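You operate a simulated robot arm through the tools that you are given. There is no shell and no other tool. Be economical: measure what you need, move in short steps, check, and stop when the job is done.

You are at the controls of a simulated two-armed robot. One attempt, no reset.

Task
Change the worn ring in the wax unit for the white one.
Fine: worn ring on the waste mat, cover shut.

The check looks at the end state, three seconds after you hand in, the way a careful person would. Anything else that was tipped, shoved, dropped, spilled or broken makes it a failure. Lids that push on must go on centred and level and be pressed home; caps that screw on are set level and turned clockwise until they are tight.

Robot
Two 7-joint arms with fingered hands on one trunk, on a base that drives. Base frame: it is fixed to the floor where the robot stands at the start and does not move with it; the origin is under the middle of the robot, x ahead of it, y to its left, z up; the surface under the hand at the start is at about z = 880. Readings come in mm, rad, newtons and seconds.
The left shoulder is at the start at [70, 149, 1210], the right one opposite. With the tool pointing down near the work surface each hand reaches from about 400 to 800 mm from the robot's upright axis, wherever it stands, measured 20 degrees to its own side. Places, roughly: blue cover [500, 100, 1000]; waste mat [700, 200, 900]; wax peg [500, 100, 900]. Payload 3.6 kg a hand.
The TCP of each hand is the grasp point between the finger pads, 25 mm short of the fingertips. In the tool frame z runs along the fingers and y along their closing line. The gripper opens to 88 mm. The gripper's body begins 29 mm behind the TCP. The gripper is a hand of 4 fingers: y runs from the thumb to the fingers, the wrist lies at [-13, -97, -162] in the tool frame, and closing takes about 1.5 s.
Orientation is that of the tool frame in the base frame, as a unit quaternion [w, x, y, z]. With the fingers straight down and the wrist toward the robot, the tool's x, y and z point along [0, 1, 0], [1, 0, 0] and [0, 0, -1] of the base frame.

Tools
- The arms move only by the tool play_rows. It takes "left_commands", "right_commands" or both (then of equal length, played together; a hand with none holds still); each is a list of rows, each a list of 2 entries, a list of its own where there are three numbers: the shift along the base's x, y, z in mm, then the turn, a rotation vector about the base's x, y, z in rad. In form: [[[dx, dy, dz], [rx, ry, rz]], ...]. A call has 1 to 12 rows; each row is the pose to reach, as a shift and turn from the pose commanded when the call began. "left_hand" and "right_hand" are, for a hand that has rows, the gripper command, from -1 (shut) to 1 (fully open), values between in proportion, set as the call begins (left out, the last holds). A row lasts 0.2 s, in which the tool goes at most 50 mm and 0.15 rad; a call with a longer step from one row to the next is refused whole, and so is a gripper value outside its range. A pose out of reach is approached as far as the arm can. The call stops where the force on the tool passes 40 N (or 10 N more than at its start, if that is more) or the arm is blocked; 0.2 s more then pass. Each finger travels about 45 mm/s and halts on what it meets, pressing with about 27 N; the grip force reading is that of the motor and also rises with nothing between the fingers. The clock runs only during rows and for 0.2 s after the last one: add rows that repeat a pose to give the fingers time. The reply holds the time, the measured pose of the TCP, the force on the tool along the base axes, the opening and the grip force, in the units named above and with some noise, with the torque about the TCP (base axes, N m) and any sound that the robot's microphone picked up.
- Cameras (640 x 400 px; columns grow to the right, rows downward): "scene" is now at [139.9, 37.3, 1436.6]; the picture's right is [0.28, -0.96, 0.00], its down [-0.58, -0.17, -0.80] and it looks along [0.77, 0.22, -0.60] (base axes); focal length 252 px, centre (320, 200). "left" rides on the left gripper at [-64, -83, -98] in its tool frame; the picture's right is [-0.62, -0.37, 0.69], its down [0.71, -0.63, 0.30] and it looks along [0.33, 0.68, 0.65] (tool axes); focal length 265 px, centre (320, 200). "right" rides on the right gripper at [64, -83, -98] in its tool frame; the picture's right is [-0.62, 0.37, -0.69], its down [-0.71, -0.63, 0.30] and it looks along [-0.32, 0.68, 0.65] (tool axes); focal length 265 px, centre (320, 200). There is no depth. A picture from a camera that has moved, and an enlarged one, comes with that camera's place and axes in the base frame and with its lens. The place of the scene camera against the robot may be out by one fixed shift of up to 18 mm in any direction.
- capture(camera): a new picture of that camera. The clock stands still meanwhile.
- slide_trunk(by): slides the trunk up (or, below 0, down) by that many mm; the arms and the scene camera ride with it, the base frame stays. It gives what a move gives, with no picture.
- drive_base(legs): drives the robot by 1 to 6 legs, each [ahead, left, turn to the left] in mm, mm and rad, along the robot's own axes; the way and the turn of a leg run together, so that a leg with both is an arc; at most 1500 mm and 3.142 rad a leg. The arms and the cameras ride along, it lands a little off, and it stops where it bumps. It gives what a move gives.
- curl_fingers(index, middle, ring, thumb_bend, thumb_turn, hand): sets how far each is bent, from 0 (flat) to 1 (curled in); at 0.3 the hand is open as for a grip, at 0.7 the pads meet at the TCP. One left out holds its place. A second passes; each finger stops where it meets its share of the squeeze, and holds until it gets a number again. A gripper value or a shape takes the hand back. It gives what a move gives, with no picture; readings hold the bend of each and the force on the fingers (four entries, about 0 where the hand has none), thumb and palm. thumb_turn goes from beside the hand (0) to across from the fingers (1), as for a grip.
- preshape(shape, hand): the hand has 4 fingers and takes this shape, open, in about a second: jaw (thumb against the fingers, like two jaws); tri (thumb and two fingers); tip (a fingertip pinch); poke (one finger out to press); point (the index stretched); flat (the hand flat); cup (the hand cupped); fist (a fist). The gripper value then closes the fingers along that shape, each until it touches; the sizes above hold for jaw. It gives what a move gives, with no picture.
- turn_head(pan, tilt): turns the head with the scene camera to pan (to the left, within 1.501 rad either way) and tilt (down, from -0.506 to 1.204), counted from straight ahead of the robot. It gives what a move gives.
- close_up(camera, box): a new picture of the part [left, top, right, bottom] of that camera's present view, enlarged. The clock stands still meanwhile.
- job_done(): hands the job in; it is judged then, once.

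Go step by step. Nothing tells you exact positions but the pictures and the camera data: compare them with the known pose of the tool, close in by small moves and look again before you grip or let go. The budget is 120 turns and 108 pictures, counting those below and the enlarged ones. Unless the task says otherwise, let go and move clear before handing in, and close with one line.

The tools are called after "Emit:" as a command line: name --argument value ..., lists and objects as JSON in quotes. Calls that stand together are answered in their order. play_rows: Moves the arms, as the interface text tells. Its arguments: {"type":"object","properties":{"left_commands":{"type":"array","items":{"type":"array"}},"left_hand":{"type":"number"},"right_commands":{"type":"array","items":{"type":"array"}},"right_hand":{"type":"number"}},"required":[]} The other tools are called the same way: slide_trunk (by) slides the trunk up or down; preshape (shape, hand) gives the hand a shape; curl_fingers (index, middle, ring, thumb_bend, thumb_turn, hand) moves the fingers one by one; drive_base (legs) drives the base; turn_head (pan, tilt) turns the head that bears the scene camera; capture (camera) takes a picture; close_up (camera, box) takes an enlarged picture of a part of a camera's view; job_done () hands the job in.

At the start:

```text
time: 0.0
left_eef_pos: [483.7, 334.8, 1244.7]
left_tool_rot: [0.001, 0.707, 0.707, 0.0]
left_ft_force: [0.8, 0.0, 0.0]
left_ft_torque: [-0.03, 0.01, 0.0]
left_grip_width: 87.6
left_gripper_force: 0.0
left_shape: jaw
left_bend: [0.3, 0.3, 0.3, 0.3, 0.98]
left_finger forces: [0.1, 0.0, 0.0, 0.0, 0.0, 0.1]
right_eef_pos: [518.3, -136.6, 1182.3]
right_tool_rot: [0.0, 0.707, 0.707, 0.0]
right_ft_force: [0.3, -0.3, 0.5]
right_ft_torque: [0.0, -0.01, -0.03]
right_grip_width: 87.6
right_gripper_force: 0.1
right_shape: jaw
right_bend: [0.3, 0.3, 0.3, 0.3, 0.98]
right_finger forces: [0.1, 0.1, 0.0, 0.1, 0.0, 0.0]
trunk travel left (down, up): [-700.0, 240.0]
robot x, y, heading: [-1.5, 3.1, 0.004]
head pan, tilt: [0.283, 0.646]
```

scene: 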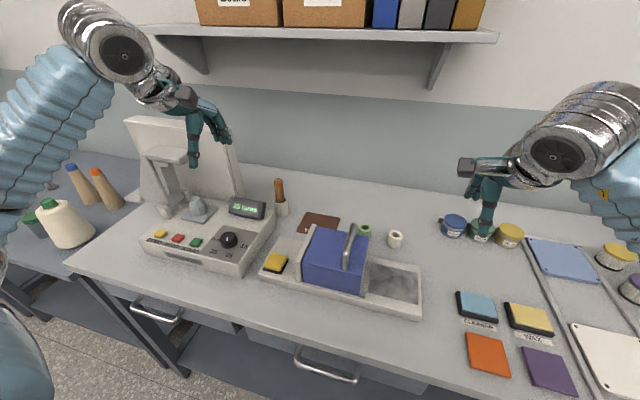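
right: 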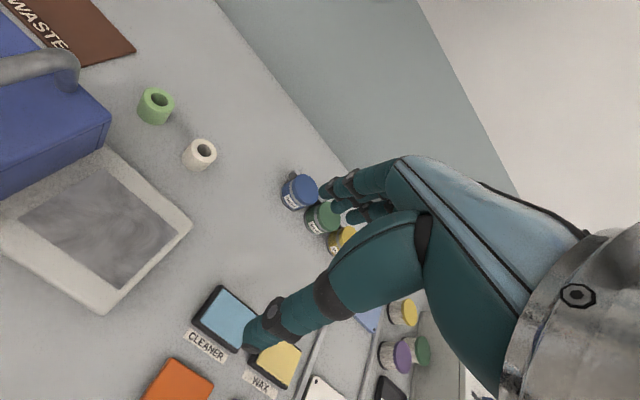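
left: 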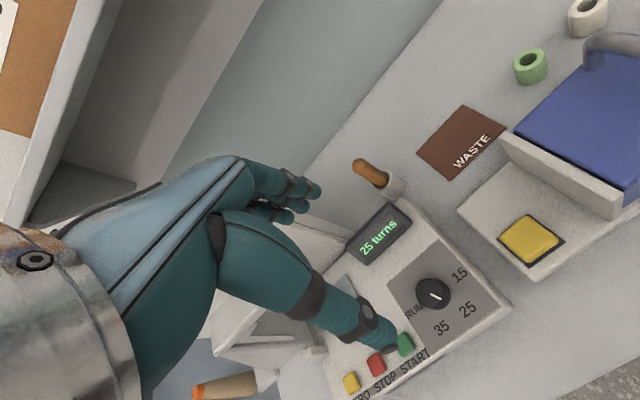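

I see a wax unit with a blue cover and a handle, a yellow button at its left end, a green and a white ring behind it, and the brown waste mat. I'll look closer first.

Emit:
close_up --camera "scene" --box '[240, 170, 440, 330]'

Emit:
close_up --camera "left" --box '[400, 0, 640, 300]'

Emit:
close_up --camera "right" --box '[0, 0, 240, 300]'

```text
2.50 times, centred on (340, 250) of scene
camera zoom: at [139.9, 37.3, 1436.6], right [0.28, -0.96, 0.0], down [-0.58, -0.17, -0.8], along [0.77, 0.22, -0.6], focal length 629 px, centre (270, 75)
```

zoom: 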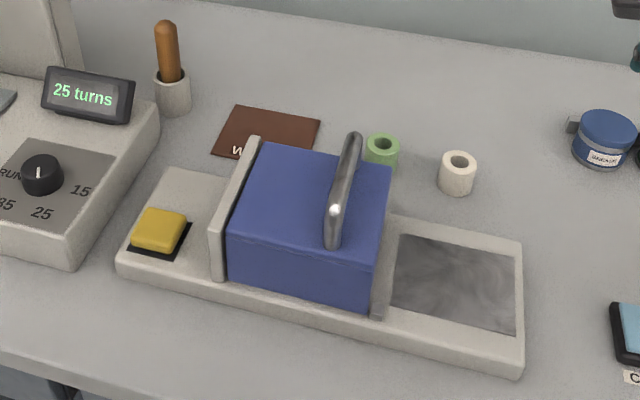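

```text
1.33 times, centred on (520, 150) of left
camera zoom: at [400.0, 269.7, 1341.3], right [-0.37, -0.62, -0.69], down [-0.63, 0.71, -0.3], along [0.68, 0.32, -0.65], focal length 354 px, centre (53, 267)
```

zoom: 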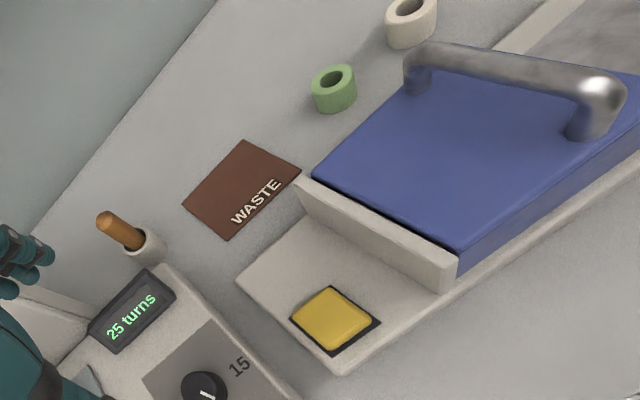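

```text
1.33 times, centred on (120, 150) of right
camera zoom: at [435.4, -72.2, 1279.7], right [0.37, -0.62, 0.69], down [-0.63, -0.71, -0.3], along [0.68, -0.32, -0.65], focal length 354 px, centre (587, 267)
```

zoom: 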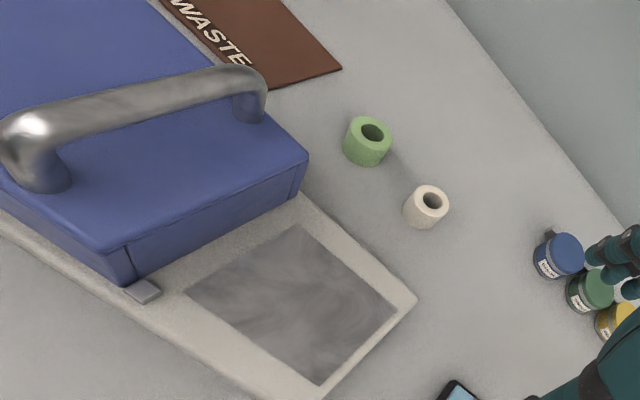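

The handle bar lies at the cover's right side, so it may hinge at the left wall or slide to the right over the grey plate. I'll swing the right hand camera round to see the cover's right and front sides.

Emit:
play_rows --right_commands '[[[-10, -10, -10], [0, 0, 0.14]], [[-20, -20, -20], [0, 0, 0.28]], [[-30, -30, -30], [0, 0, 0.42]], [[-40, -40, -40], [0, 0, 0.56]], [[-50, -50, -50], [0, 0, 0.7]], [[-60, -60, -60], [0, 0, 0.84]], [[-70, -70, -70], [0, 0, 0.98]], [[-80, -80, -80], [0, 0, 1.1]]]'

Emit:
capture --camera "right"

```text
time: 1.8
left_eef_pos: [486.8, 334.2, 1242.7]
left_tool_rot: [-0.001, 0.707, 0.707, -0.002]
left_ft_force: [-0.6, 0.1, -0.4]
left_ft_torque: [0.01, 0.01, -0.03]
left_grip_width: 87.6
left_gripper_force: 0.1
left_shape: jaw
left_bend: [0.3, 0.3, 0.3, 0.3, 0.98]
left_finger forces: [0.0, 0.0, 0.0, 0.0, 0.0, 0.0]
right_eef_pos: [424.7, -163.3, 1118.3]
right_tool_rot: [0.009, 0.357, 0.934, -0.024]
right_ft_force: [0.9, 0.2, -0.9]
right_ft_torque: [0.02, 0.01, -0.01]
right_grip_width: 87.9
right_gripper_force: 0.0
right_shape: jaw
right_bend: [0.3, 0.3, 0.3, 0.3, 0.98]
right_finger forces: [0.0, 0.0, 0.0, 0.0, 0.0, 0.0]
right hand out of reach, approached as far as the arm can: row 6, 7, 8
trunk travel left (down, up): [-700.0, 240.0]
robot x, y, heading: [2.6, -3.9, 0.001]
head pan, tilt: [0.283, 0.646]
```

```text
101 pictures are left
camera right: at [320.3, -177.4, 1217.9], right [0.71, -0.1, 0.7], down [0.11, -0.96, -0.25], along [0.7, 0.26, -0.67], focal length 265 px, centre (320, 200)
```

right: 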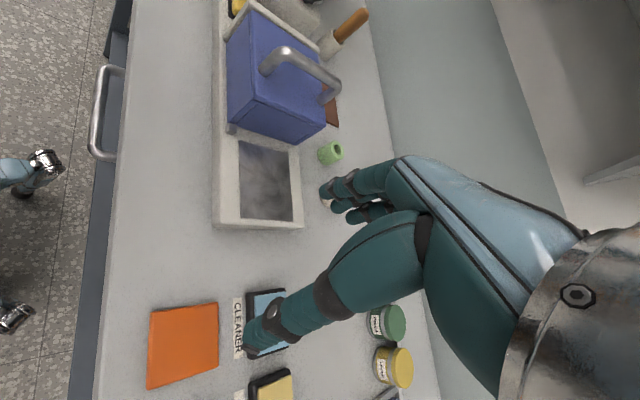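

The cover's right side is visible; I'll enlarge it.

Emit:
close_up --camera "right" --box '[200, 0, 360, 180]'

Emit:
close_up --camera "scene" --box '[255, 215, 385, 310]'

```text
2.22 times, centred on (280, 90) of right
camera zoom: at [320.3, -177.4, 1217.9], right [0.71, -0.1, 0.7], down [0.11, -0.96, -0.25], along [0.7, 0.26, -0.67], focal length 590 px, centre (409, 444)
```

zoom: 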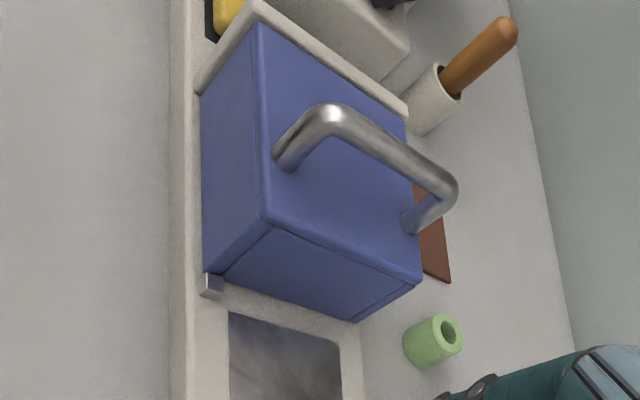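

```text
4.21 times, centred on (320, 262) of scene
camera zoom: at [143.4, 37.9, 1436.2], right [0.28, -0.96, 0.0], down [-0.58, -0.17, -0.8], along [0.76, 0.22, -0.61], focal length 1060 px, centre (320, -63)
```

zoom: 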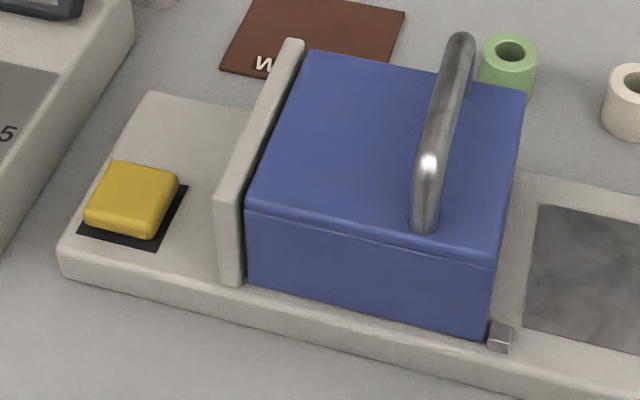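

Triangulation puts the handle bar along x (495–589) at y≈82, z≈1015, the box top at z≈965, and the yellow button at about (509, 260). A little catch stands at the cover's right foot, so I guess the button releases it and the cover slides right. I'll shape the left hand to poke, and look at it.

Emit:
preshape --hand "left" --shape "poke"

Emit:
capture --camera "left"

Emit:
capture --camera "scene"

```text
time: 2.7
left_eef_pos: [483.7, 333.9, 1245.2]
left_tool_rot: [0.0, 0.707, 0.707, 0.0]
left_ft_force: [0.8, -0.2, -0.2]
left_ft_torque: [-0.01, -0.04, 0.01]
left_grip_width: 0.1
left_gripper_force: 0.1
left_shape: poke
left_bend: [0.7, 0.7, 0.99, 1.0, 1.0]
left_finger forces: [0.0, 0.0, 0.1, 0.0, 0.1, 0.1]
right_eef_pos: [419.4, -163.8, 1119.9]
right_tool_rot: [0.011, 0.357, 0.934, -0.022]
right_ft_force: [0.1, -0.1, 0.7]
right_ft_torque: [0.03, 0.02, -0.04]
right_grip_width: 87.7
right_gripper_force: 0.1
right_shape: jaw
right_bend: [0.3, 0.3, 0.3, 0.3, 0.98]
right_finger forces: [0.1, 0.0, 0.1, 0.1, 0.1, 0.0]
trunk travel left (down, up): [-700.0, 240.0]
robot x, y, heading: [-1.8, 0.6, 0.0]
head pan, tilt: [0.283, 0.646]
```

```text
98 pictures are left
camera left: at [398.1, 269.2, 1342.0], right [-0.37, -0.62, -0.69], down [-0.63, 0.71, -0.31], along [0.68, 0.32, -0.65], focal length 265 px, centre (320, 200)
```

left: 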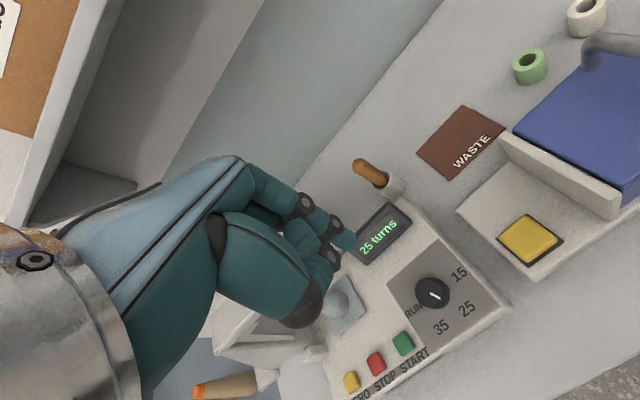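

```text
97 pictures are left
camera scene: at [138.0, 36.8, 1436.8], right [0.28, -0.96, 0.0], down [-0.58, -0.17, -0.8], along [0.77, 0.22, -0.6], focal length 252 px, centre (320, 200)
```

scene: 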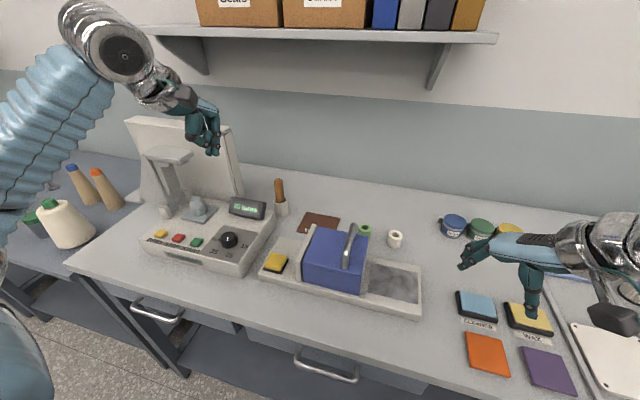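

The poke hand is ready; the left camera puts the button near (499, 249). I'll bring the left fist above it and look again.

Emit:
play_rows --left_commands '[[[5, -20, -40], [0, 0, 0]], [[8, -40, -80], [0, 0, 0]], [[11, -60, -120], [0, 0, 0]], [[13, -75, -160], [0, 0, 0]], [[15, -85, -200], [0, 0, 0]], [[15, -85, -230], [0, 0, 0]], [[15, -85, -230], [0, 0, 0]]]'

Emit:
capture --camera "left"

Emit:
close_up --camera "scene" --box '[220, 170, 380, 310]'

Emit:
capture --camera "right"

```text
time: 4.3
left_eef_pos: [496.9, 249.7, 1012.8]
left_tool_rot: [0.001, 0.707, 0.707, -0.001]
left_ft_force: [-0.7, 0.7, -0.7]
left_ft_torque: [-0.02, 0.0, -0.01]
left_grip_width: 0.0
left_gripper_force: 0.0
left_shape: poke
left_bend: [0.7, 0.7, 0.99, 1.0, 1.0]
left_finger forces: [0.1, 0.1, 0.0, 0.1, 0.0, 0.0]
right_eef_pos: [422.1, -163.7, 1121.0]
right_tool_rot: [0.01, 0.357, 0.934, -0.024]
right_ft_force: [0.1, -0.2, 1.1]
right_ft_torque: [0.01, 0.0, 0.0]
right_grip_width: 88.0
right_gripper_force: 0.1
right_shape: jaw
right_bend: [0.3, 0.3, 0.3, 0.3, 0.98]
right_finger forces: [0.0, 0.0, 0.0, 0.0, 0.0, 0.0]
trunk travel left (down, up): [-700.0, 240.0]
robot x, y, heading: [-2.6, -0.4, -0.001]
head pan, tilt: [0.283, 0.646]
```

```text
96 pictures are left
camera left: at [413.6, 185.9, 1110.3], right [-0.37, -0.62, -0.69], down [-0.63, 0.71, -0.31], along [0.68, 0.32, -0.65], focal length 265 px, centre (320, 200)
```

left: 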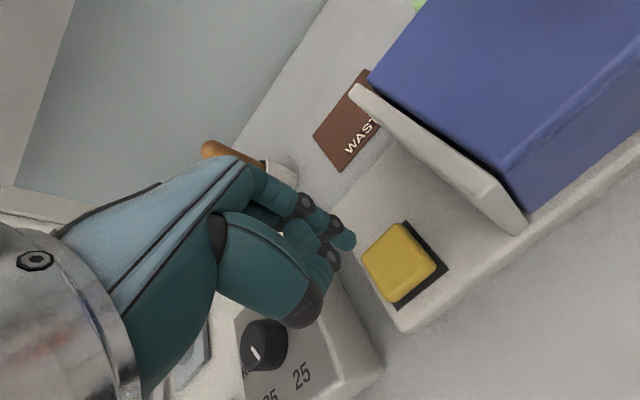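

```text
2.86 times, centred on (300, 240) of scene
camera zoom: at [139.2, 37.3, 1436.7], right [0.28, -0.96, 0.0], down [-0.58, -0.17, -0.8], along [0.77, 0.22, -0.6], focal length 719 px, centre (377, 86)
```

zoom: 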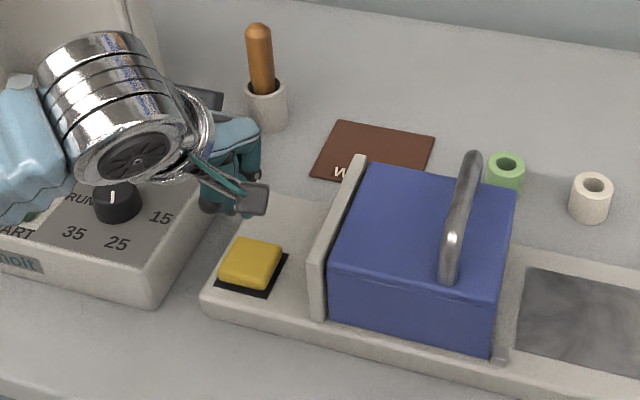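

```text
94 pictures are left
camera right: at [317.0, -177.9, 1218.8], right [0.71, -0.1, 0.7], down [0.11, -0.96, -0.26], along [0.7, 0.26, -0.67], focal length 265 px, centre (320, 200)
```

right: 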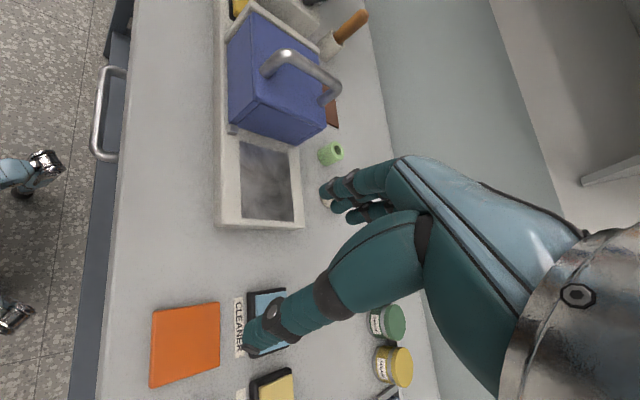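

The fingertip is about 25 mm below the TCP and the button at about (498, 248, 922). I'll press down gently and watch for what changes.

Emit:
play_rows --left_commands '[[[1, -2, -25], [0, 0, 0]], [[1, -2, -45], [0, 0, 0]], [[1, -2, -55], [0, 0, 0]], [[1, -2, -60], [0, 0, 0]], [[1, -2, -64], [0, 0, 0]], [[1, -2, -68], [0, 0, 0]], [[1, -2, -72], [0, 0, 0]], [[1, -2, -76], [0, 0, 0]], [[1, -2, -80], [0, 0, 0]], [[1, -2, -83], [0, 0, 0]]]'

Emit:
close_up --camera "scene" --box '[220, 170, 380, 310]'

Emit:
capture --camera "left"

```text
time: 6.5
left_eef_pos: [499.7, 246.8, 941.8]
left_tool_rot: [0.009, 0.706, 0.708, 0.008]
left_ft_force: [4.2, 4.0, 39.1]
left_ft_torque: [0.3, -0.09, -0.1]
left_grip_width: 0.0
left_gripper_force: 0.0
left_shape: poke
left_bend: [0.7, 0.7, 0.99, 1.0, 1.0]
left_finger forces: [14.1, 25.5, 0.0, 0.0, 0.0, 0.0]
right_eef_pos: [417.3, -165.1, 1121.6]
right_tool_rot: [0.011, 0.358, 0.934, -0.021]
right_ft_force: [0.4, 0.6, 0.6]
right_ft_torque: [-0.03, -0.01, -0.02]
right_grip_width: 87.3
right_gripper_force: 0.1
right_shape: jaw
right_bend: [0.3, 0.3, 0.3, 0.3, 0.98]
right_finger forces: [0.1, 0.0, 0.0, 0.1, 0.1, 0.0]
trunk travel left (down, up): [-700.0, 240.0]
robot x, y, heading: [-2.5, -0.9, -0.001]
head pan, tilt: [0.283, 0.646]
```

```text
2.86 times, centred on (300, 240) of scene
camera zoom: at [134.6, 34.9, 1437.7], right [0.28, -0.96, 0.0], down [-0.58, -0.17, -0.8], along [0.77, 0.22, -0.6], focal length 719 px, centre (377, 86)
```

zoom: 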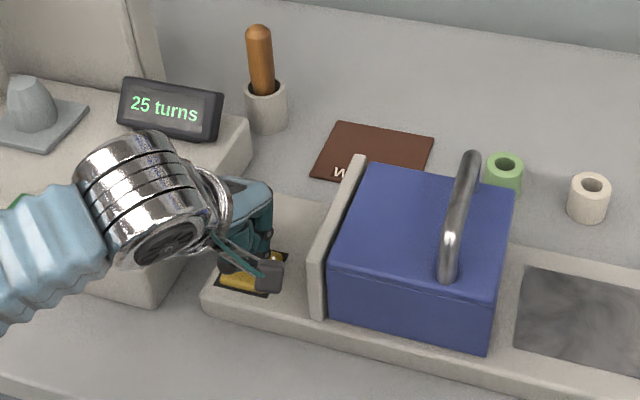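

```text
92 pictures are left
camera left: at [414.4, 182.5, 1035.9], right [-0.35, -0.62, -0.7], down [-0.62, 0.71, -0.32], along [0.7, 0.33, -0.64], focal length 265 px, centre (320, 200)
```

left: 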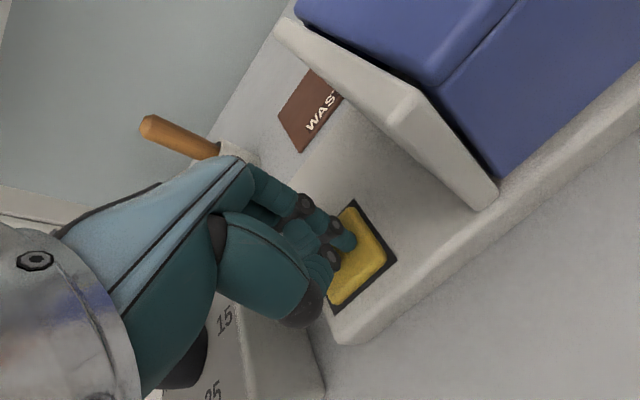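

The button went down and the catch by the cover's foot has sunk away. I'll lift off and see whether it stays down.

Emit:
play_rows --left_commands '[[[0, 0, 20], [0, 0, 0]], [[0, 0, 50], [0, 0, 0]], [[0, 0, 50], [0, 0, 0]]]'

Emit:
close_up --camera "scene" --box '[240, 200, 380, 310]'

```text
time: 7.3
left_eef_pos: [498.7, 246.3, 981.3]
left_tool_rot: [-0.001, 0.707, 0.707, -0.002]
left_ft_force: [0.0, -0.5, 0.3]
left_ft_torque: [-0.01, -0.03, 0.05]
left_grip_width: 0.0
left_gripper_force: 0.1
left_shape: poke
left_bend: [0.7, 0.7, 0.99, 1.0, 1.0]
left_finger forces: [0.0, 0.1, 0.1, 0.0, 0.0, 0.0]
right_eef_pos: [421.1, -164.1, 1119.2]
right_tool_rot: [0.01, 0.357, 0.934, -0.023]
right_ft_force: [0.4, 0.6, 0.2]
right_ft_torque: [0.03, 0.02, 0.01]
right_grip_width: 87.8
right_gripper_force: 0.1
right_shape: jaw
right_bend: [0.3, 0.3, 0.3, 0.3, 0.98]
right_finger forces: [0.0, 0.1, 0.0, 0.0, 0.0, 0.0]
trunk travel left (down, up): [-700.0, 240.0]
robot x, y, heading: [-3.2, -5.5, 0.001]
head pan, tilt: [0.283, 0.646]
```

```text
3.64 times, centred on (310, 255) of scene
camera zoom: at [139.3, 37.1, 1436.6], right [0.28, -0.96, 0.0], down [-0.58, -0.17, -0.8], along [0.77, 0.22, -0.6], focal length 916 px, centre (356, 0)
```

zoom: 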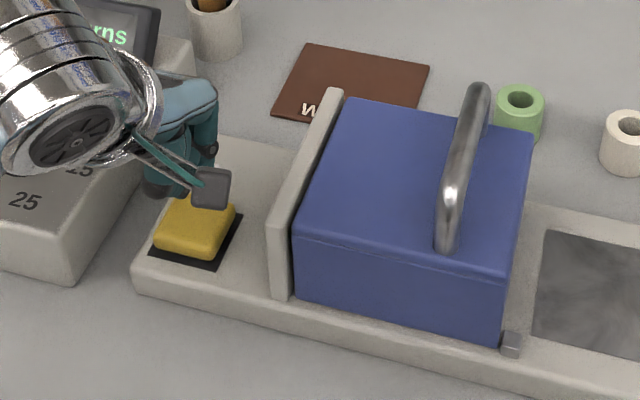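

The catch springs back, so the left hand must hold the button while the right slides the cover. I'll bring the right hand above the handle bar, with its closing line across it.

Emit:
play_rows --right_commands '[[[15, 40, 0], [0, 0, 0]], [[30, 80, 0], [0, 0, 0.05]], [[45, 120, 0], [0, 0, 0.1]], [[60, 160, 0], [0, 0, 0.2]], [[75, 200, 0], [0, 0, 0.3]], [[90, 240, 0], [0, 0, 0.4]], [[102, 275, 0], [0, 0, 0.47]], [[102, 285, 0], [0, 0, 0.47]], [[102, 285, 0], [0, 0, 0.47]]]'

Emit:
capture --camera "scene"

Emit:
capture --camera "right"

```text
time: 9.3
left_eef_pos: [498.8, 247.6, 981.3]
left_tool_rot: [0.001, 0.708, 0.706, 0.0]
left_ft_force: [0.5, -0.5, -0.3]
left_ft_torque: [-0.01, 0.01, -0.01]
left_grip_width: 0.0
left_gripper_force: 0.0
left_shape: poke
left_bend: [0.7, 0.7, 0.99, 1.0, 1.0]
left_finger forces: [0.1, 0.0, 0.1, 0.1, 0.1, 0.0]
right_eef_pos: [450.3, 22.3, 1106.1]
right_tool_rot: [0.005, 0.205, 0.978, -0.047]
right_ft_force: [0.1, -0.1, 0.4]
right_ft_torque: [-0.01, -0.04, 0.02]
right_grip_width: 87.7
right_gripper_force: 0.2
right_shape: jaw
right_bend: [0.3, 0.3, 0.3, 0.3, 0.98]
right_finger forces: [0.1, 0.0, 0.0, 0.0, 0.0, 0.1]
right hand out of reach, approached as far as the arm can: row 5, 6, 7, 8, 9
trunk travel left (down, up): [-700.0, 240.0]
robot x, y, heading: [-1.2, -1.0, 0.003]
head pan, tilt: [0.283, 0.646]
```

```text
90 pictures are left
camera scene: at [138.7, 38.0, 1436.8], right [0.28, -0.96, 0.0], down [-0.58, -0.17, -0.8], along [0.77, 0.22, -0.6], focal length 252 px, centre (320, 200)
```

scene: 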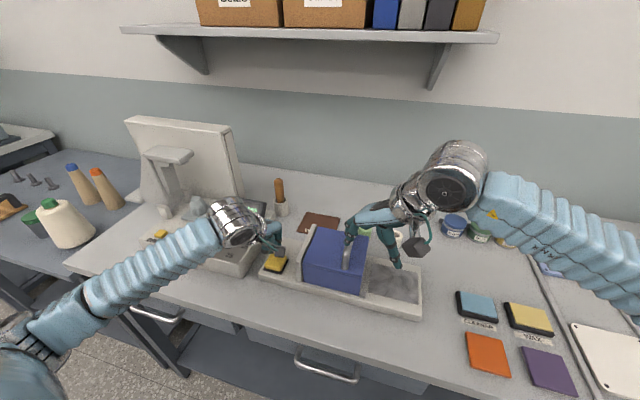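

```text
89 pictures are left
camera right: at [359.4, -18.1, 1210.2], right [0.72, 0.15, 0.67], down [0.4, -0.89, -0.23], along [0.56, 0.43, -0.7], focal length 265 px, centre (320, 200)
```

right: 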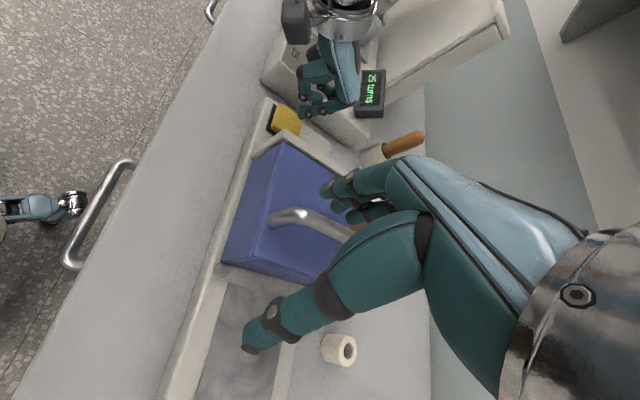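

Full quarter turn isn't reachable there. I'll turn the right hand back to about 45° and re-approach; the fingers can straddle the bar obliquely.

Emit:
play_rows --right_commands '[[[0, 0, 0], [0, 0, -0.15]], [[0, 0, 0], [0, 0, -0.3]], [[0, 0, 0], [0, 0, -0.45]], [[0, 0, 0], [0, 0, -0.6]], [[0, 0, 0], [0, 0, -0.75]], [[0, 0, 0], [0, 0, -0.75]], [[0, 0, 0], [0, 0, -0.75]]]'

```text
time: 10.9
left_eef_pos: [499.3, 247.6, 983.7]
left_tool_rot: [-0.001, 0.707, 0.707, 0.0]
left_ft_force: [0.0, 0.4, 0.4]
left_ft_torque: [0.03, -0.02, 0.05]
left_grip_width: 0.1
left_gripper_force: 0.0
left_shape: poke
left_bend: [0.7, 0.7, 0.99, 1.0, 1.0]
left_finger forces: [0.1, 0.0, 0.0, 0.0, 0.0, 0.0]
right_eef_pos: [450.4, 21.6, 1109.2]
right_tool_rot: [-0.014, 0.549, 0.835, -0.045]
right_ft_force: [-0.5, 0.2, 0.2]
right_ft_torque: [0.03, -0.01, 0.0]
right_grip_width: 87.9
right_gripper_force: 0.0
right_shape: jaw
right_bend: [0.3, 0.3, 0.3, 0.3, 0.98]
right_finger forces: [0.1, 0.0, 0.0, 0.0, 0.0, 0.1]
trunk travel left (down, up): [-700.0, 240.0]
robot x, y, heading: [-1.4, -0.0, 0.001]
head pan, tilt: [0.283, 0.646]
```

The hand obeys from the clipped pose. Now I move above the bar with yaw about 50°, correcting the slight tilt.

Emit:
play_rows --right_commands '[[[18, 12, 0], [0.02, -0.02, 0.1]], [[36, 24, 0], [0.04, -0.05, 0.2]], [[54, 36, 0], [0.06, -0.073, 0.3]], [[72, 48, 0], [0.06, -0.073, 0.4]], [[90, 60, 0], [0.06, -0.073, 0.47]], [[90, 60, 0], [0.06, -0.073, 0.47]]]'

Emit:
capture --camera "right"

Emit:
close_up --camera "scene" --box '[240, 180, 440, 310]'

```text
time: 12.3
left_eef_pos: [499.3, 246.4, 983.7]
left_tool_rot: [0.0, 0.707, 0.707, 0.0]
left_ft_force: [-0.5, 0.2, 1.1]
left_ft_torque: [0.0, 0.0, 0.0]
left_grip_width: 0.0
left_gripper_force: 0.0
left_shape: poke
left_bend: [0.7, 0.7, 0.99, 1.0, 1.0]
left_finger forces: [0.0, 0.0, 0.1, 0.1, 0.0, 0.0]
right_eef_pos: [541.3, 82.6, 1112.8]
right_tool_rot: [0.012, 0.339, 0.941, -0.001]
right_ft_force: [0.5, 0.4, -0.1]
right_ft_torque: [0.0, -0.01, -0.02]
right_grip_width: 87.9
right_gripper_force: 0.1
right_shape: jaw
right_bend: [0.3, 0.3, 0.3, 0.3, 0.98]
right_finger forces: [0.0, 0.0, 0.1, 0.1, 0.0, 0.0]
trunk travel left (down, up): [-700.0, 240.0]
robot x, y, heading: [3.3, -1.6, 0.0]
head pan, tilt: [0.283, 0.646]
```

```text
88 pictures are left
camera right: at [436.0, 61.0, 1209.3], right [0.7, -0.1, 0.71], down [0.15, -0.94, -0.29], along [0.7, 0.31, -0.64], focal length 265 px, centre (320, 200)
```

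right: 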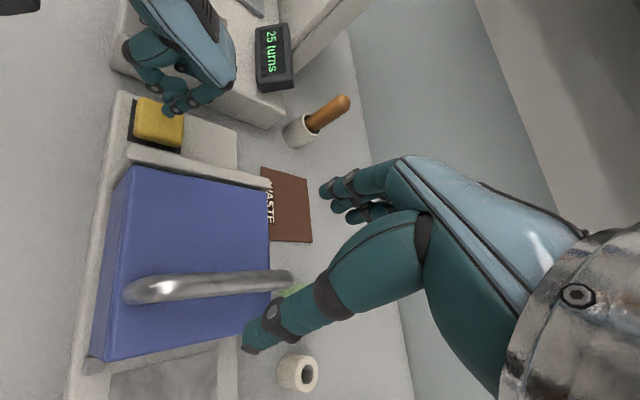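

```text
3.08 times, centred on (340, 245) of scene
camera zoom: at [138.9, 36.3, 1436.7], right [0.28, -0.96, 0.0], down [-0.58, -0.17, -0.8], along [0.77, 0.22, -0.6], focal length 775 px, centre (258, 62)
```

zoom: 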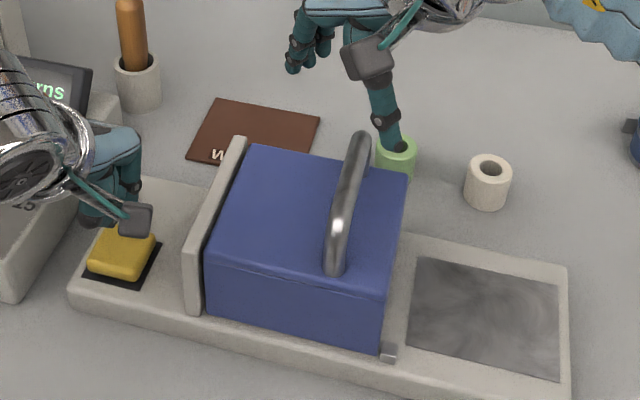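

Comparing views, the bar is really at y≈68, z≈1022, x 482–580, and the scene camera reads about (+10, +10) too far. I'll lower the open right hand to straddle the bar without gripping; the fingers will hook it.

Emit:
play_rows --right_commands '[[[-10, -8, -20], [0, 0, 0]], [[-10, -8, -40], [0, 0, 0]], [[-10, -8, -55], [0, 0, 0]], [[-10, -8, -65], [0, 0, 0]], [[-10, -8, -75], [0, 0, 0]], [[-10, -8, -85], [0, 0, 0]], [[-10, -8, -90], [0, 0, 0]]]'

Emit:
capture --camera "right"

Emit:
close_up --camera "scene" --box '[260, 180, 420, 310]'

```text
time: 13.9
left_eef_pos: [500.2, 247.1, 982.5]
left_tool_rot: [0.0, 0.707, 0.707, 0.0]
left_ft_force: [0.1, 0.4, -0.5]
left_ft_torque: [0.0, 0.01, 0.01]
left_grip_width: 0.2
left_gripper_force: 0.0
left_shape: poke
left_bend: [0.7, 0.7, 0.99, 1.0, 1.0]
left_finger forces: [0.0, 0.1, 0.0, 0.1, 0.1, 0.0]
right_eef_pos: [531.2, 75.5, 1019.7]
right_tool_rot: [0.01, 0.34, 0.94, -0.003]
right_ft_force: [-0.5, -1.0, 0.6]
right_ft_torque: [-0.03, 0.0, -0.01]
right_grip_width: 87.8
right_gripper_force: 0.0
right_shape: jaw
right_bend: [0.3, 0.3, 0.3, 0.3, 0.98]
right_finger forces: [0.1, 0.0, 0.0, 0.1, 0.0, 0.0]
trunk travel left (down, up): [-700.0, 240.0]
robot x, y, heading: [-1.9, 1.5, -0.001]
head pan, tilt: [0.283, 0.646]
```

```text
86 pictures are left
camera right: at [426.4, 53.9, 1117.0], right [0.7, -0.1, 0.71], down [0.15, -0.94, -0.29], along [0.7, 0.31, -0.65], focal length 265 px, centre (320, 200)
```

right: 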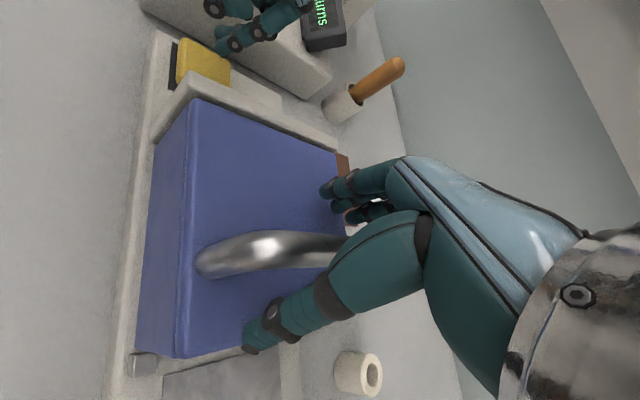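

```text
3.08 times, centred on (340, 245) of scene
camera zoom: at [139.6, 36.9, 1436.7], right [0.28, -0.96, 0.0], down [-0.58, -0.17, -0.8], along [0.77, 0.22, -0.6], focal length 775 px, centre (258, 62)
```

zoom: 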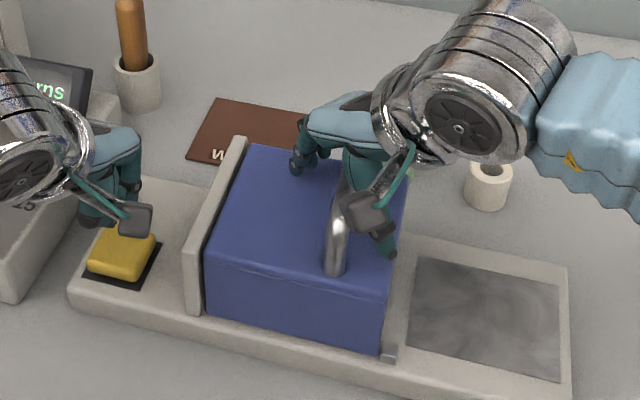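

The fingers straddle the bar. Now I press the button with the left hand and hold it.

Emit:
play_rows --left_commands '[[[0, 0, -15], [0, 0, 0]], [[0, 0, -28], [0, 0, 0]], [[0, 0, -34], [0, 0, 0]], [[0, 0, -38], [0, 0, 0]], [[0, 0, -38], [0, 0, 0]]]'

Emit:
close_up --camera "scene" --box '[260, 180, 420, 310]'

```text
time: 15.1
left_eef_pos: [499.8, 247.5, 944.7]
left_tool_rot: [-0.001, 0.707, 0.707, 0.0]
left_ft_force: [0.5, 0.5, 3.3]
left_ft_torque: [0.02, -0.05, -0.02]
left_grip_width: 0.3
left_gripper_force: 0.0
left_shape: poke
left_bend: [0.7, 0.7, 0.99, 1.0, 1.0]
left_finger forces: [0.0, 3.0, 0.1, 0.0, 0.1, 0.0]
right_eef_pos: [530.6, 75.4, 1020.2]
right_tool_rot: [0.011, 0.339, 0.941, -0.003]
right_ft_force: [0.1, 0.5, 0.4]
right_ft_torque: [0.0, 0.01, 0.02]
right_grip_width: 87.9
right_gripper_force: 0.0
right_shape: jaw
right_bend: [0.3, 0.3, 0.3, 0.3, 0.98]
right_finger forces: [0.1, 0.0, 0.0, 0.1, 0.0, 0.0]
trunk travel left (down, up): [-700.0, 240.0]
robot x, y, heading: [2.4, 1.4, 0.002]
head pan, tilt: [0.283, 0.646]
```

```text
3.08 times, centred on (340, 245) of scene
camera zoom: at [139.3, 37.1, 1436.7], right [0.28, -0.96, 0.0], down [-0.58, -0.17, -0.8], along [0.77, 0.22, -0.6], focal length 775 px, centre (258, 62)
```

zoom: 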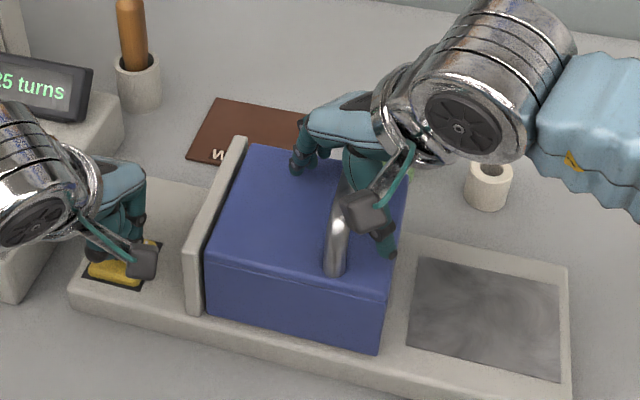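

The catch is down with only 3 N. While holding, I draw the cover to the right with the right hand.

Emit:
play_rows --left_commands '[[[0, 0, -1], [0, 0, 0]], [[0, 0, -1], [0, 0, 0]], [[0, 0, -1], [0, 0, 0]], [[0, 0, -1], [0, 0, 0]], [[0, 0, -1], [0, 0, 0]], [[0, 0, -1], [0, 0, 0]]]' --right_commands '[[[0, -10, 0], [0, 0, 0]], [[0, -20, 0], [0, 0, 0]], [[0, -30, 0], [0, 0, 0]], [[0, -40, 0], [0, 0, 0]], [[0, -50, 0], [0, 0, 0]], [[0, -60, 0], [0, 0, 0]]]'

Emit:
close_up --camera "scene" --box '[260, 180, 420, 310]'

```text
time: 16.5
left_eef_pos: [499.0, 247.4, 943.7]
left_tool_rot: [-0.001, 0.707, 0.707, 0.001]
left_ft_force: [0.1, 0.1, 3.7]
left_ft_torque: [0.03, -0.03, -0.02]
left_grip_width: 0.1
left_gripper_force: 0.0
left_shape: poke
left_bend: [0.7, 0.7, 0.99, 1.0, 1.0]
left_finger forces: [0.1, 3.1, 0.0, 0.1, 0.0, 0.1]
right_eef_pos: [531.8, 14.7, 1021.3]
right_tool_rot: [0.01, 0.34, 0.941, -0.002]
right_ft_force: [-0.2, 1.9, 0.0]
right_ft_torque: [0.0, 0.04, 0.03]
right_grip_width: 87.7
right_gripper_force: 0.1
right_shape: jaw
right_bend: [0.3, 0.3, 0.3, 0.3, 0.98]
right_finger forces: [0.0, 0.1, 0.4, 0.1, 0.1, 0.1]
trunk travel left (down, up): [-700.0, 240.0]
robot x, y, heading: [1.7, -1.1, -0.0]
head pan, tilt: [0.283, 0.646]
```

```text
3.08 times, centred on (340, 245) of scene
camera zoom: at [139.4, 36.6, 1436.7], right [0.28, -0.96, 0.0], down [-0.58, -0.17, -0.8], along [0.77, 0.22, -0.6], focal length 775 px, centre (258, 62)
```

zoom: 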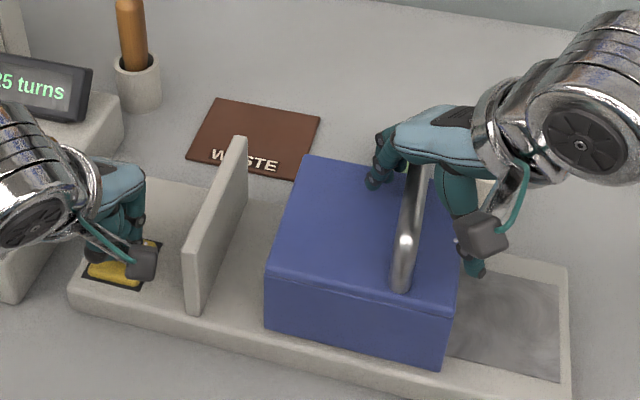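

It slides easily. I continue to the right.

Emit:
play_rows --right_commands '[[[0, -10, 0], [0, 0, 0]], [[0, -20, 0], [0, 0, 0]], [[0, -30, 0], [0, 0, 0]], [[0, -40, 0], [0, 0, 0]], [[0, -50, 0], [0, 0, 0]], [[0, -60, 0], [0, 0, 0]], [[0, -70, 0], [0, 0, 0]], [[0, -80, 0], [0, 0, 0]], [[0, -88, 0], [0, 0, 0]]]'

Emit:
capture --camera "scene"

Emit:
close_up --camera "scene" --box '[260, 180, 420, 310]'

```text
time: 18.5
left_eef_pos: [500.8, 249.3, 941.3]
left_tool_rot: [0.001, 0.707, 0.708, -0.001]
left_ft_force: [0.3, -0.8, 3.0]
left_ft_torque: [0.0, -0.02, -0.02]
left_grip_width: 0.0
left_gripper_force: 0.1
left_shape: poke
left_bend: [0.7, 0.7, 0.99, 1.0, 1.0]
left_finger forces: [0.0, 3.3, 0.0, 0.0, 0.1, 0.1]
right_eef_pos: [530.7, -68.6, 1021.6]
right_tool_rot: [0.011, 0.337, 0.941, -0.004]
right_ft_force: [-0.1, 9.2, -1.3]
right_ft_torque: [-0.12, 0.11, 0.45]
right_grip_width: 88.0
right_gripper_force: 0.1
right_shape: jaw
right_bend: [0.3, 0.3, 0.27, 0.3, 0.98]
right_finger forces: [0.0, 0.0, 8.8, 0.1, 0.0, 0.0]
trunk travel left (down, up): [-700.0, 240.0]
robot x, y, heading: [-4.3, -1.4, -0.001]
head pan, tilt: [0.283, 0.646]
```

```text
82 pictures are left
camera scene: at [139.6, 40.5, 1436.5], right [0.28, -0.96, 0.0], down [-0.58, -0.17, -0.8], along [0.77, 0.22, -0.6], focal length 252 px, centre (320, 200)
```

scene: 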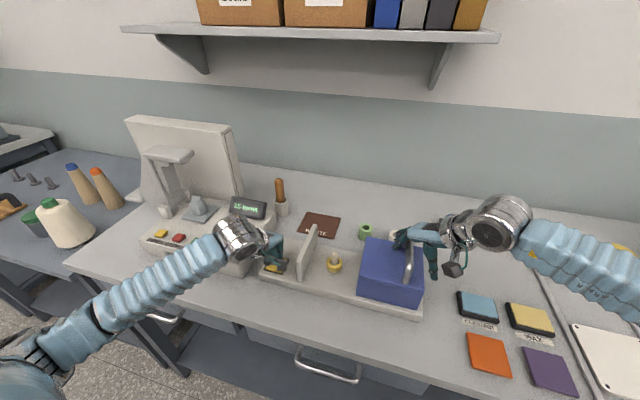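

```text
3.08 times, centred on (340, 245) of scene
camera zoom: at [139.6, 40.5, 1436.5], right [0.28, -0.96, 0.0], down [-0.58, -0.17, -0.8], along [0.77, 0.22, -0.6], focal length 775 px, centre (258, 62)
```

zoom: 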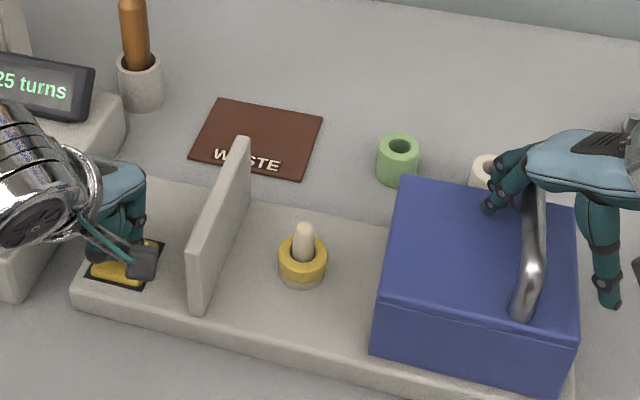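

The cover is at its stop and the worn yellow ring sits on a peg. I'll back off the bar a little, lift the right hand out, then raise the left from the button.

Emit:
play_rows --right_commands '[[[0, 6, 0], [0, 0, 0]], [[0, 6, 0], [0, 0, 0]], [[0, 6, 15], [0, 0, 0]], [[0, 6, 40], [0, 0, 0]], [[0, 6, 80], [0, 0, 0]], [[0, -10, 110], [0, 0, 0]], [[0, -40, 120], [0, 0, 0]], [[0, -80, 120], [0, 0, 0]], [[0, -110, 120], [0, 0, 0]]]'

Emit:
play_rows --left_commands '[[[0, 0, 10], [0, 0, 0]], [[0, 0, 40], [0, 0, 0]], [[0, 0, 80], [0, 0, 0]], [[0, 0, 120], [0, 0, 0]], [[0, 0, 140], [0, 0, 0]]]'

Emit:
preshape --hand "left" --shape "jaw"

Emit:
close_up --camera "scene" --box '[260, 180, 440, 310]'

Emit:
capture --camera "left"

```text
time: 20.5
left_eef_pos: [498.2, 246.2, 944.0]
left_tool_rot: [0.0, 0.706, 0.708, 0.001]
left_ft_force: [-1.1, -1.1, 2.5]
left_ft_torque: [0.01, -0.01, 0.0]
left_grip_width: 0.2
left_gripper_force: 0.1
left_shape: poke
left_bend: [0.7, 0.7, 0.99, 1.0, 1.0]
left_finger forces: [0.0, 2.6, 0.0, 0.0, 0.0, 0.0]
right_eef_pos: [485.9, -131.0, 1126.6]
right_tool_rot: [0.029, 0.356, 0.934, -0.024]
right_ft_force: [-0.1, 0.6, -0.3]
right_ft_torque: [0.02, 0.0, 0.0]
right_grip_width: 87.9
right_gripper_force: 0.0
right_shape: jaw
right_bend: [0.3, 0.3, 0.3, 0.3, 0.98]
right_finger forces: [0.1, 0.0, 0.1, 0.0, 0.0, 0.0]
right hand out of reach, approached as far as the arm can: row 6, 7, 8, 9
trunk travel left (down, up): [-700.0, 240.0]
robot x, y, heading: [1.1, 3.5, 0.002]
head pan, tilt: [0.283, 0.646]
```

```text
time: 21.7
left_eef_pos: [500.2, 248.0, 1084.2]
left_tool_rot: [0.0, 0.707, 0.707, 0.0]
left_ft_force: [-0.7, -0.2, -0.3]
left_ft_torque: [-0.01, 0.03, 0.0]
left_grip_width: 0.3
left_gripper_force: 0.0
left_shape: poke
left_bend: [0.7, 0.7, 0.99, 1.0, 1.0]
left_finger forces: [0.0, 0.0, 0.0, 0.0, 0.0, 0.1]
right_eef_pos: [489.6, -128.9, 1124.3]
right_tool_rot: [0.028, 0.357, 0.933, -0.025]
right_ft_force: [-0.6, 0.8, -0.9]
right_ft_torque: [0.0, 0.01, 0.0]
right_grip_width: 87.8
right_gripper_force: 0.2
right_shape: jaw
right_bend: [0.3, 0.3, 0.3, 0.3, 0.98]
right_finger forces: [0.1, 0.0, 0.1, 0.0, 0.1, 0.0]
trunk travel left (down, up): [-700.0, 240.0]
robot x, y, heading: [0.1, -1.5, 0.005]
head pan, tilt: [0.283, 0.646]
```

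```text
time: 22.6
left_eef_pos: [500.9, 248.3, 1082.7]
left_tool_rot: [0.0, 0.707, 0.707, 0.0]
left_ft_force: [-0.1, -0.1, 0.4]
left_ft_torque: [0.01, -0.04, 0.02]
left_grip_width: 87.7
left_gripper_force: 0.0
left_shape: jaw
left_bend: [0.3, 0.3, 0.3, 0.3, 0.98]
left_finger forces: [0.0, 0.0, 0.1, 0.1, 0.1, 0.0]
right_eef_pos: [489.7, -130.3, 1124.9]
right_tool_rot: [0.027, 0.357, 0.933, -0.025]
right_ft_force: [-0.1, -0.2, -0.6]
right_ft_torque: [0.01, 0.01, 0.01]
right_grip_width: 87.9
right_gripper_force: 0.0
right_shape: jaw
right_bend: [0.3, 0.3, 0.3, 0.3, 0.98]
right_finger forces: [0.1, 0.0, 0.0, 0.0, 0.0, 0.1]
trunk travel left (down, up): [-700.0, 240.0]
robot x, y, heading: [0.2, 2.3, -0.002]
head pan, tilt: [0.283, 0.646]
```

```text
3.08 times, centred on (350, 245) of scene
camera zoom: at [140.1, 37.3, 1436.6], right [0.28, -0.96, 0.0], down [-0.58, -0.17, -0.8], along [0.77, 0.22, -0.6], focal length 775 px, centre (228, 62)
```

zoom: 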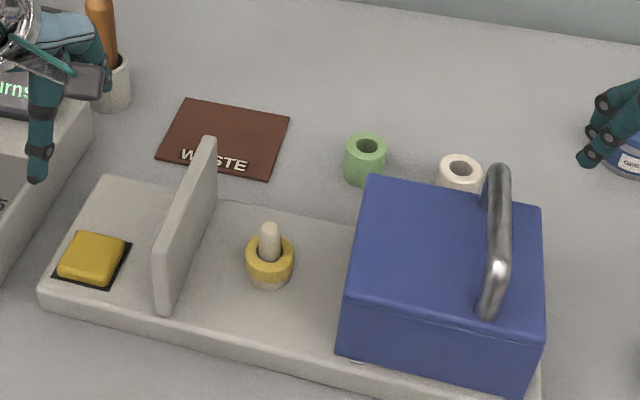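

```text
79 pictures are left
camera left: at [416.8, 184.2, 1179.9], right [-0.37, -0.62, -0.69], down [-0.63, 0.71, -0.3], along [0.68, 0.32, -0.65], focal length 265 px, centre (320, 200)
```

left: 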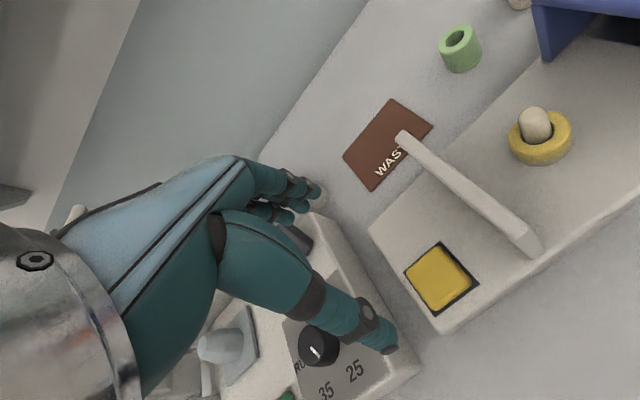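

The cover stays open. The worn ring's peg is at about (535, 104). I'll bring the left hand over it at height and check.

Emit:
play_rows --left_commands '[[[6, -30, 0], [0, 0, 0]], [[12, -60, 0], [0, 0, 0]], [[18, -90, 0], [0, 0, 0]], [[24, -115, 0], [0, 0, 0]], [[30, -140, 0], [0, 0, 0]], [[33, -144, -20], [0, 0, 0]], [[33, -144, -40], [0, 0, 0]], [[33, -144, -40], [0, 0, 0]]]'

Emit:
capture --camera "left"

Emit:
close_up --camera "scene" --box '[260, 180, 440, 310]'

```text
time: 24.4
left_eef_pos: [533.0, 104.6, 1041.8]
left_tool_rot: [0.0, 0.708, 0.706, 0.001]
left_ft_force: [0.4, -0.2, -0.7]
left_ft_torque: [-0.01, -0.01, 0.01]
left_grip_width: 88.1
left_gripper_force: 0.0
left_shape: jaw
left_bend: [0.3, 0.3, 0.3, 0.3, 0.98]
left_finger forces: [0.0, 0.0, 0.0, 0.0, 0.0, 0.0]
right_eef_pos: [490.5, -130.5, 1125.4]
right_tool_rot: [0.028, 0.357, 0.933, -0.025]
right_ft_force: [-0.8, 0.5, 0.4]
right_ft_torque: [-0.01, -0.01, 0.0]
right_grip_width: 87.7
right_gripper_force: 0.1
right_shape: jaw
right_bend: [0.3, 0.3, 0.3, 0.3, 0.98]
right_finger forces: [0.0, 0.0, 0.0, 0.0, 0.0, 0.1]
trunk travel left (down, up): [-700.0, 240.0]
robot x, y, heading: [1.3, 1.0, 0.001]
head pan, tilt: [0.283, 0.646]
```

```text
78 pictures are left
camera left: at [448.8, 40.5, 1138.6], right [-0.37, -0.62, -0.69], down [-0.63, 0.71, -0.3], along [0.68, 0.32, -0.65], focal length 265 px, centre (320, 200)
```

left: 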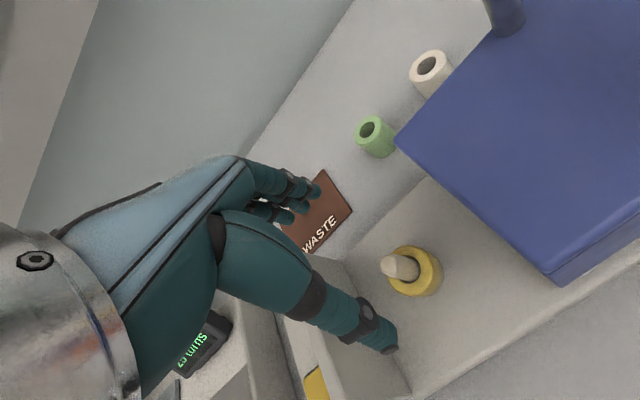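

```text
3.08 times, centred on (350, 245) of scene
camera zoom: at [139.9, 36.4, 1436.6], right [0.28, -0.96, 0.0], down [-0.58, -0.17, -0.8], along [0.77, 0.22, -0.6], focal length 775 px, centre (228, 62)
```

zoom: 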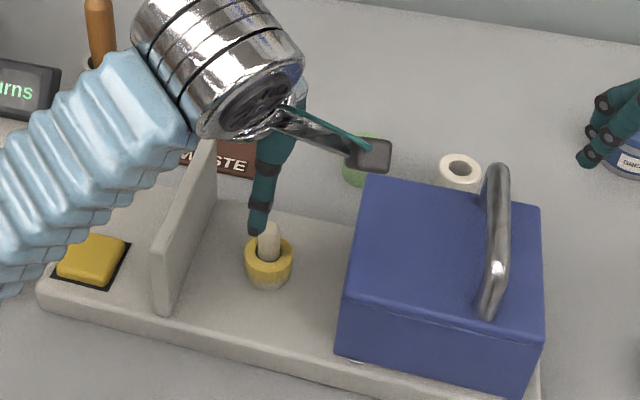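

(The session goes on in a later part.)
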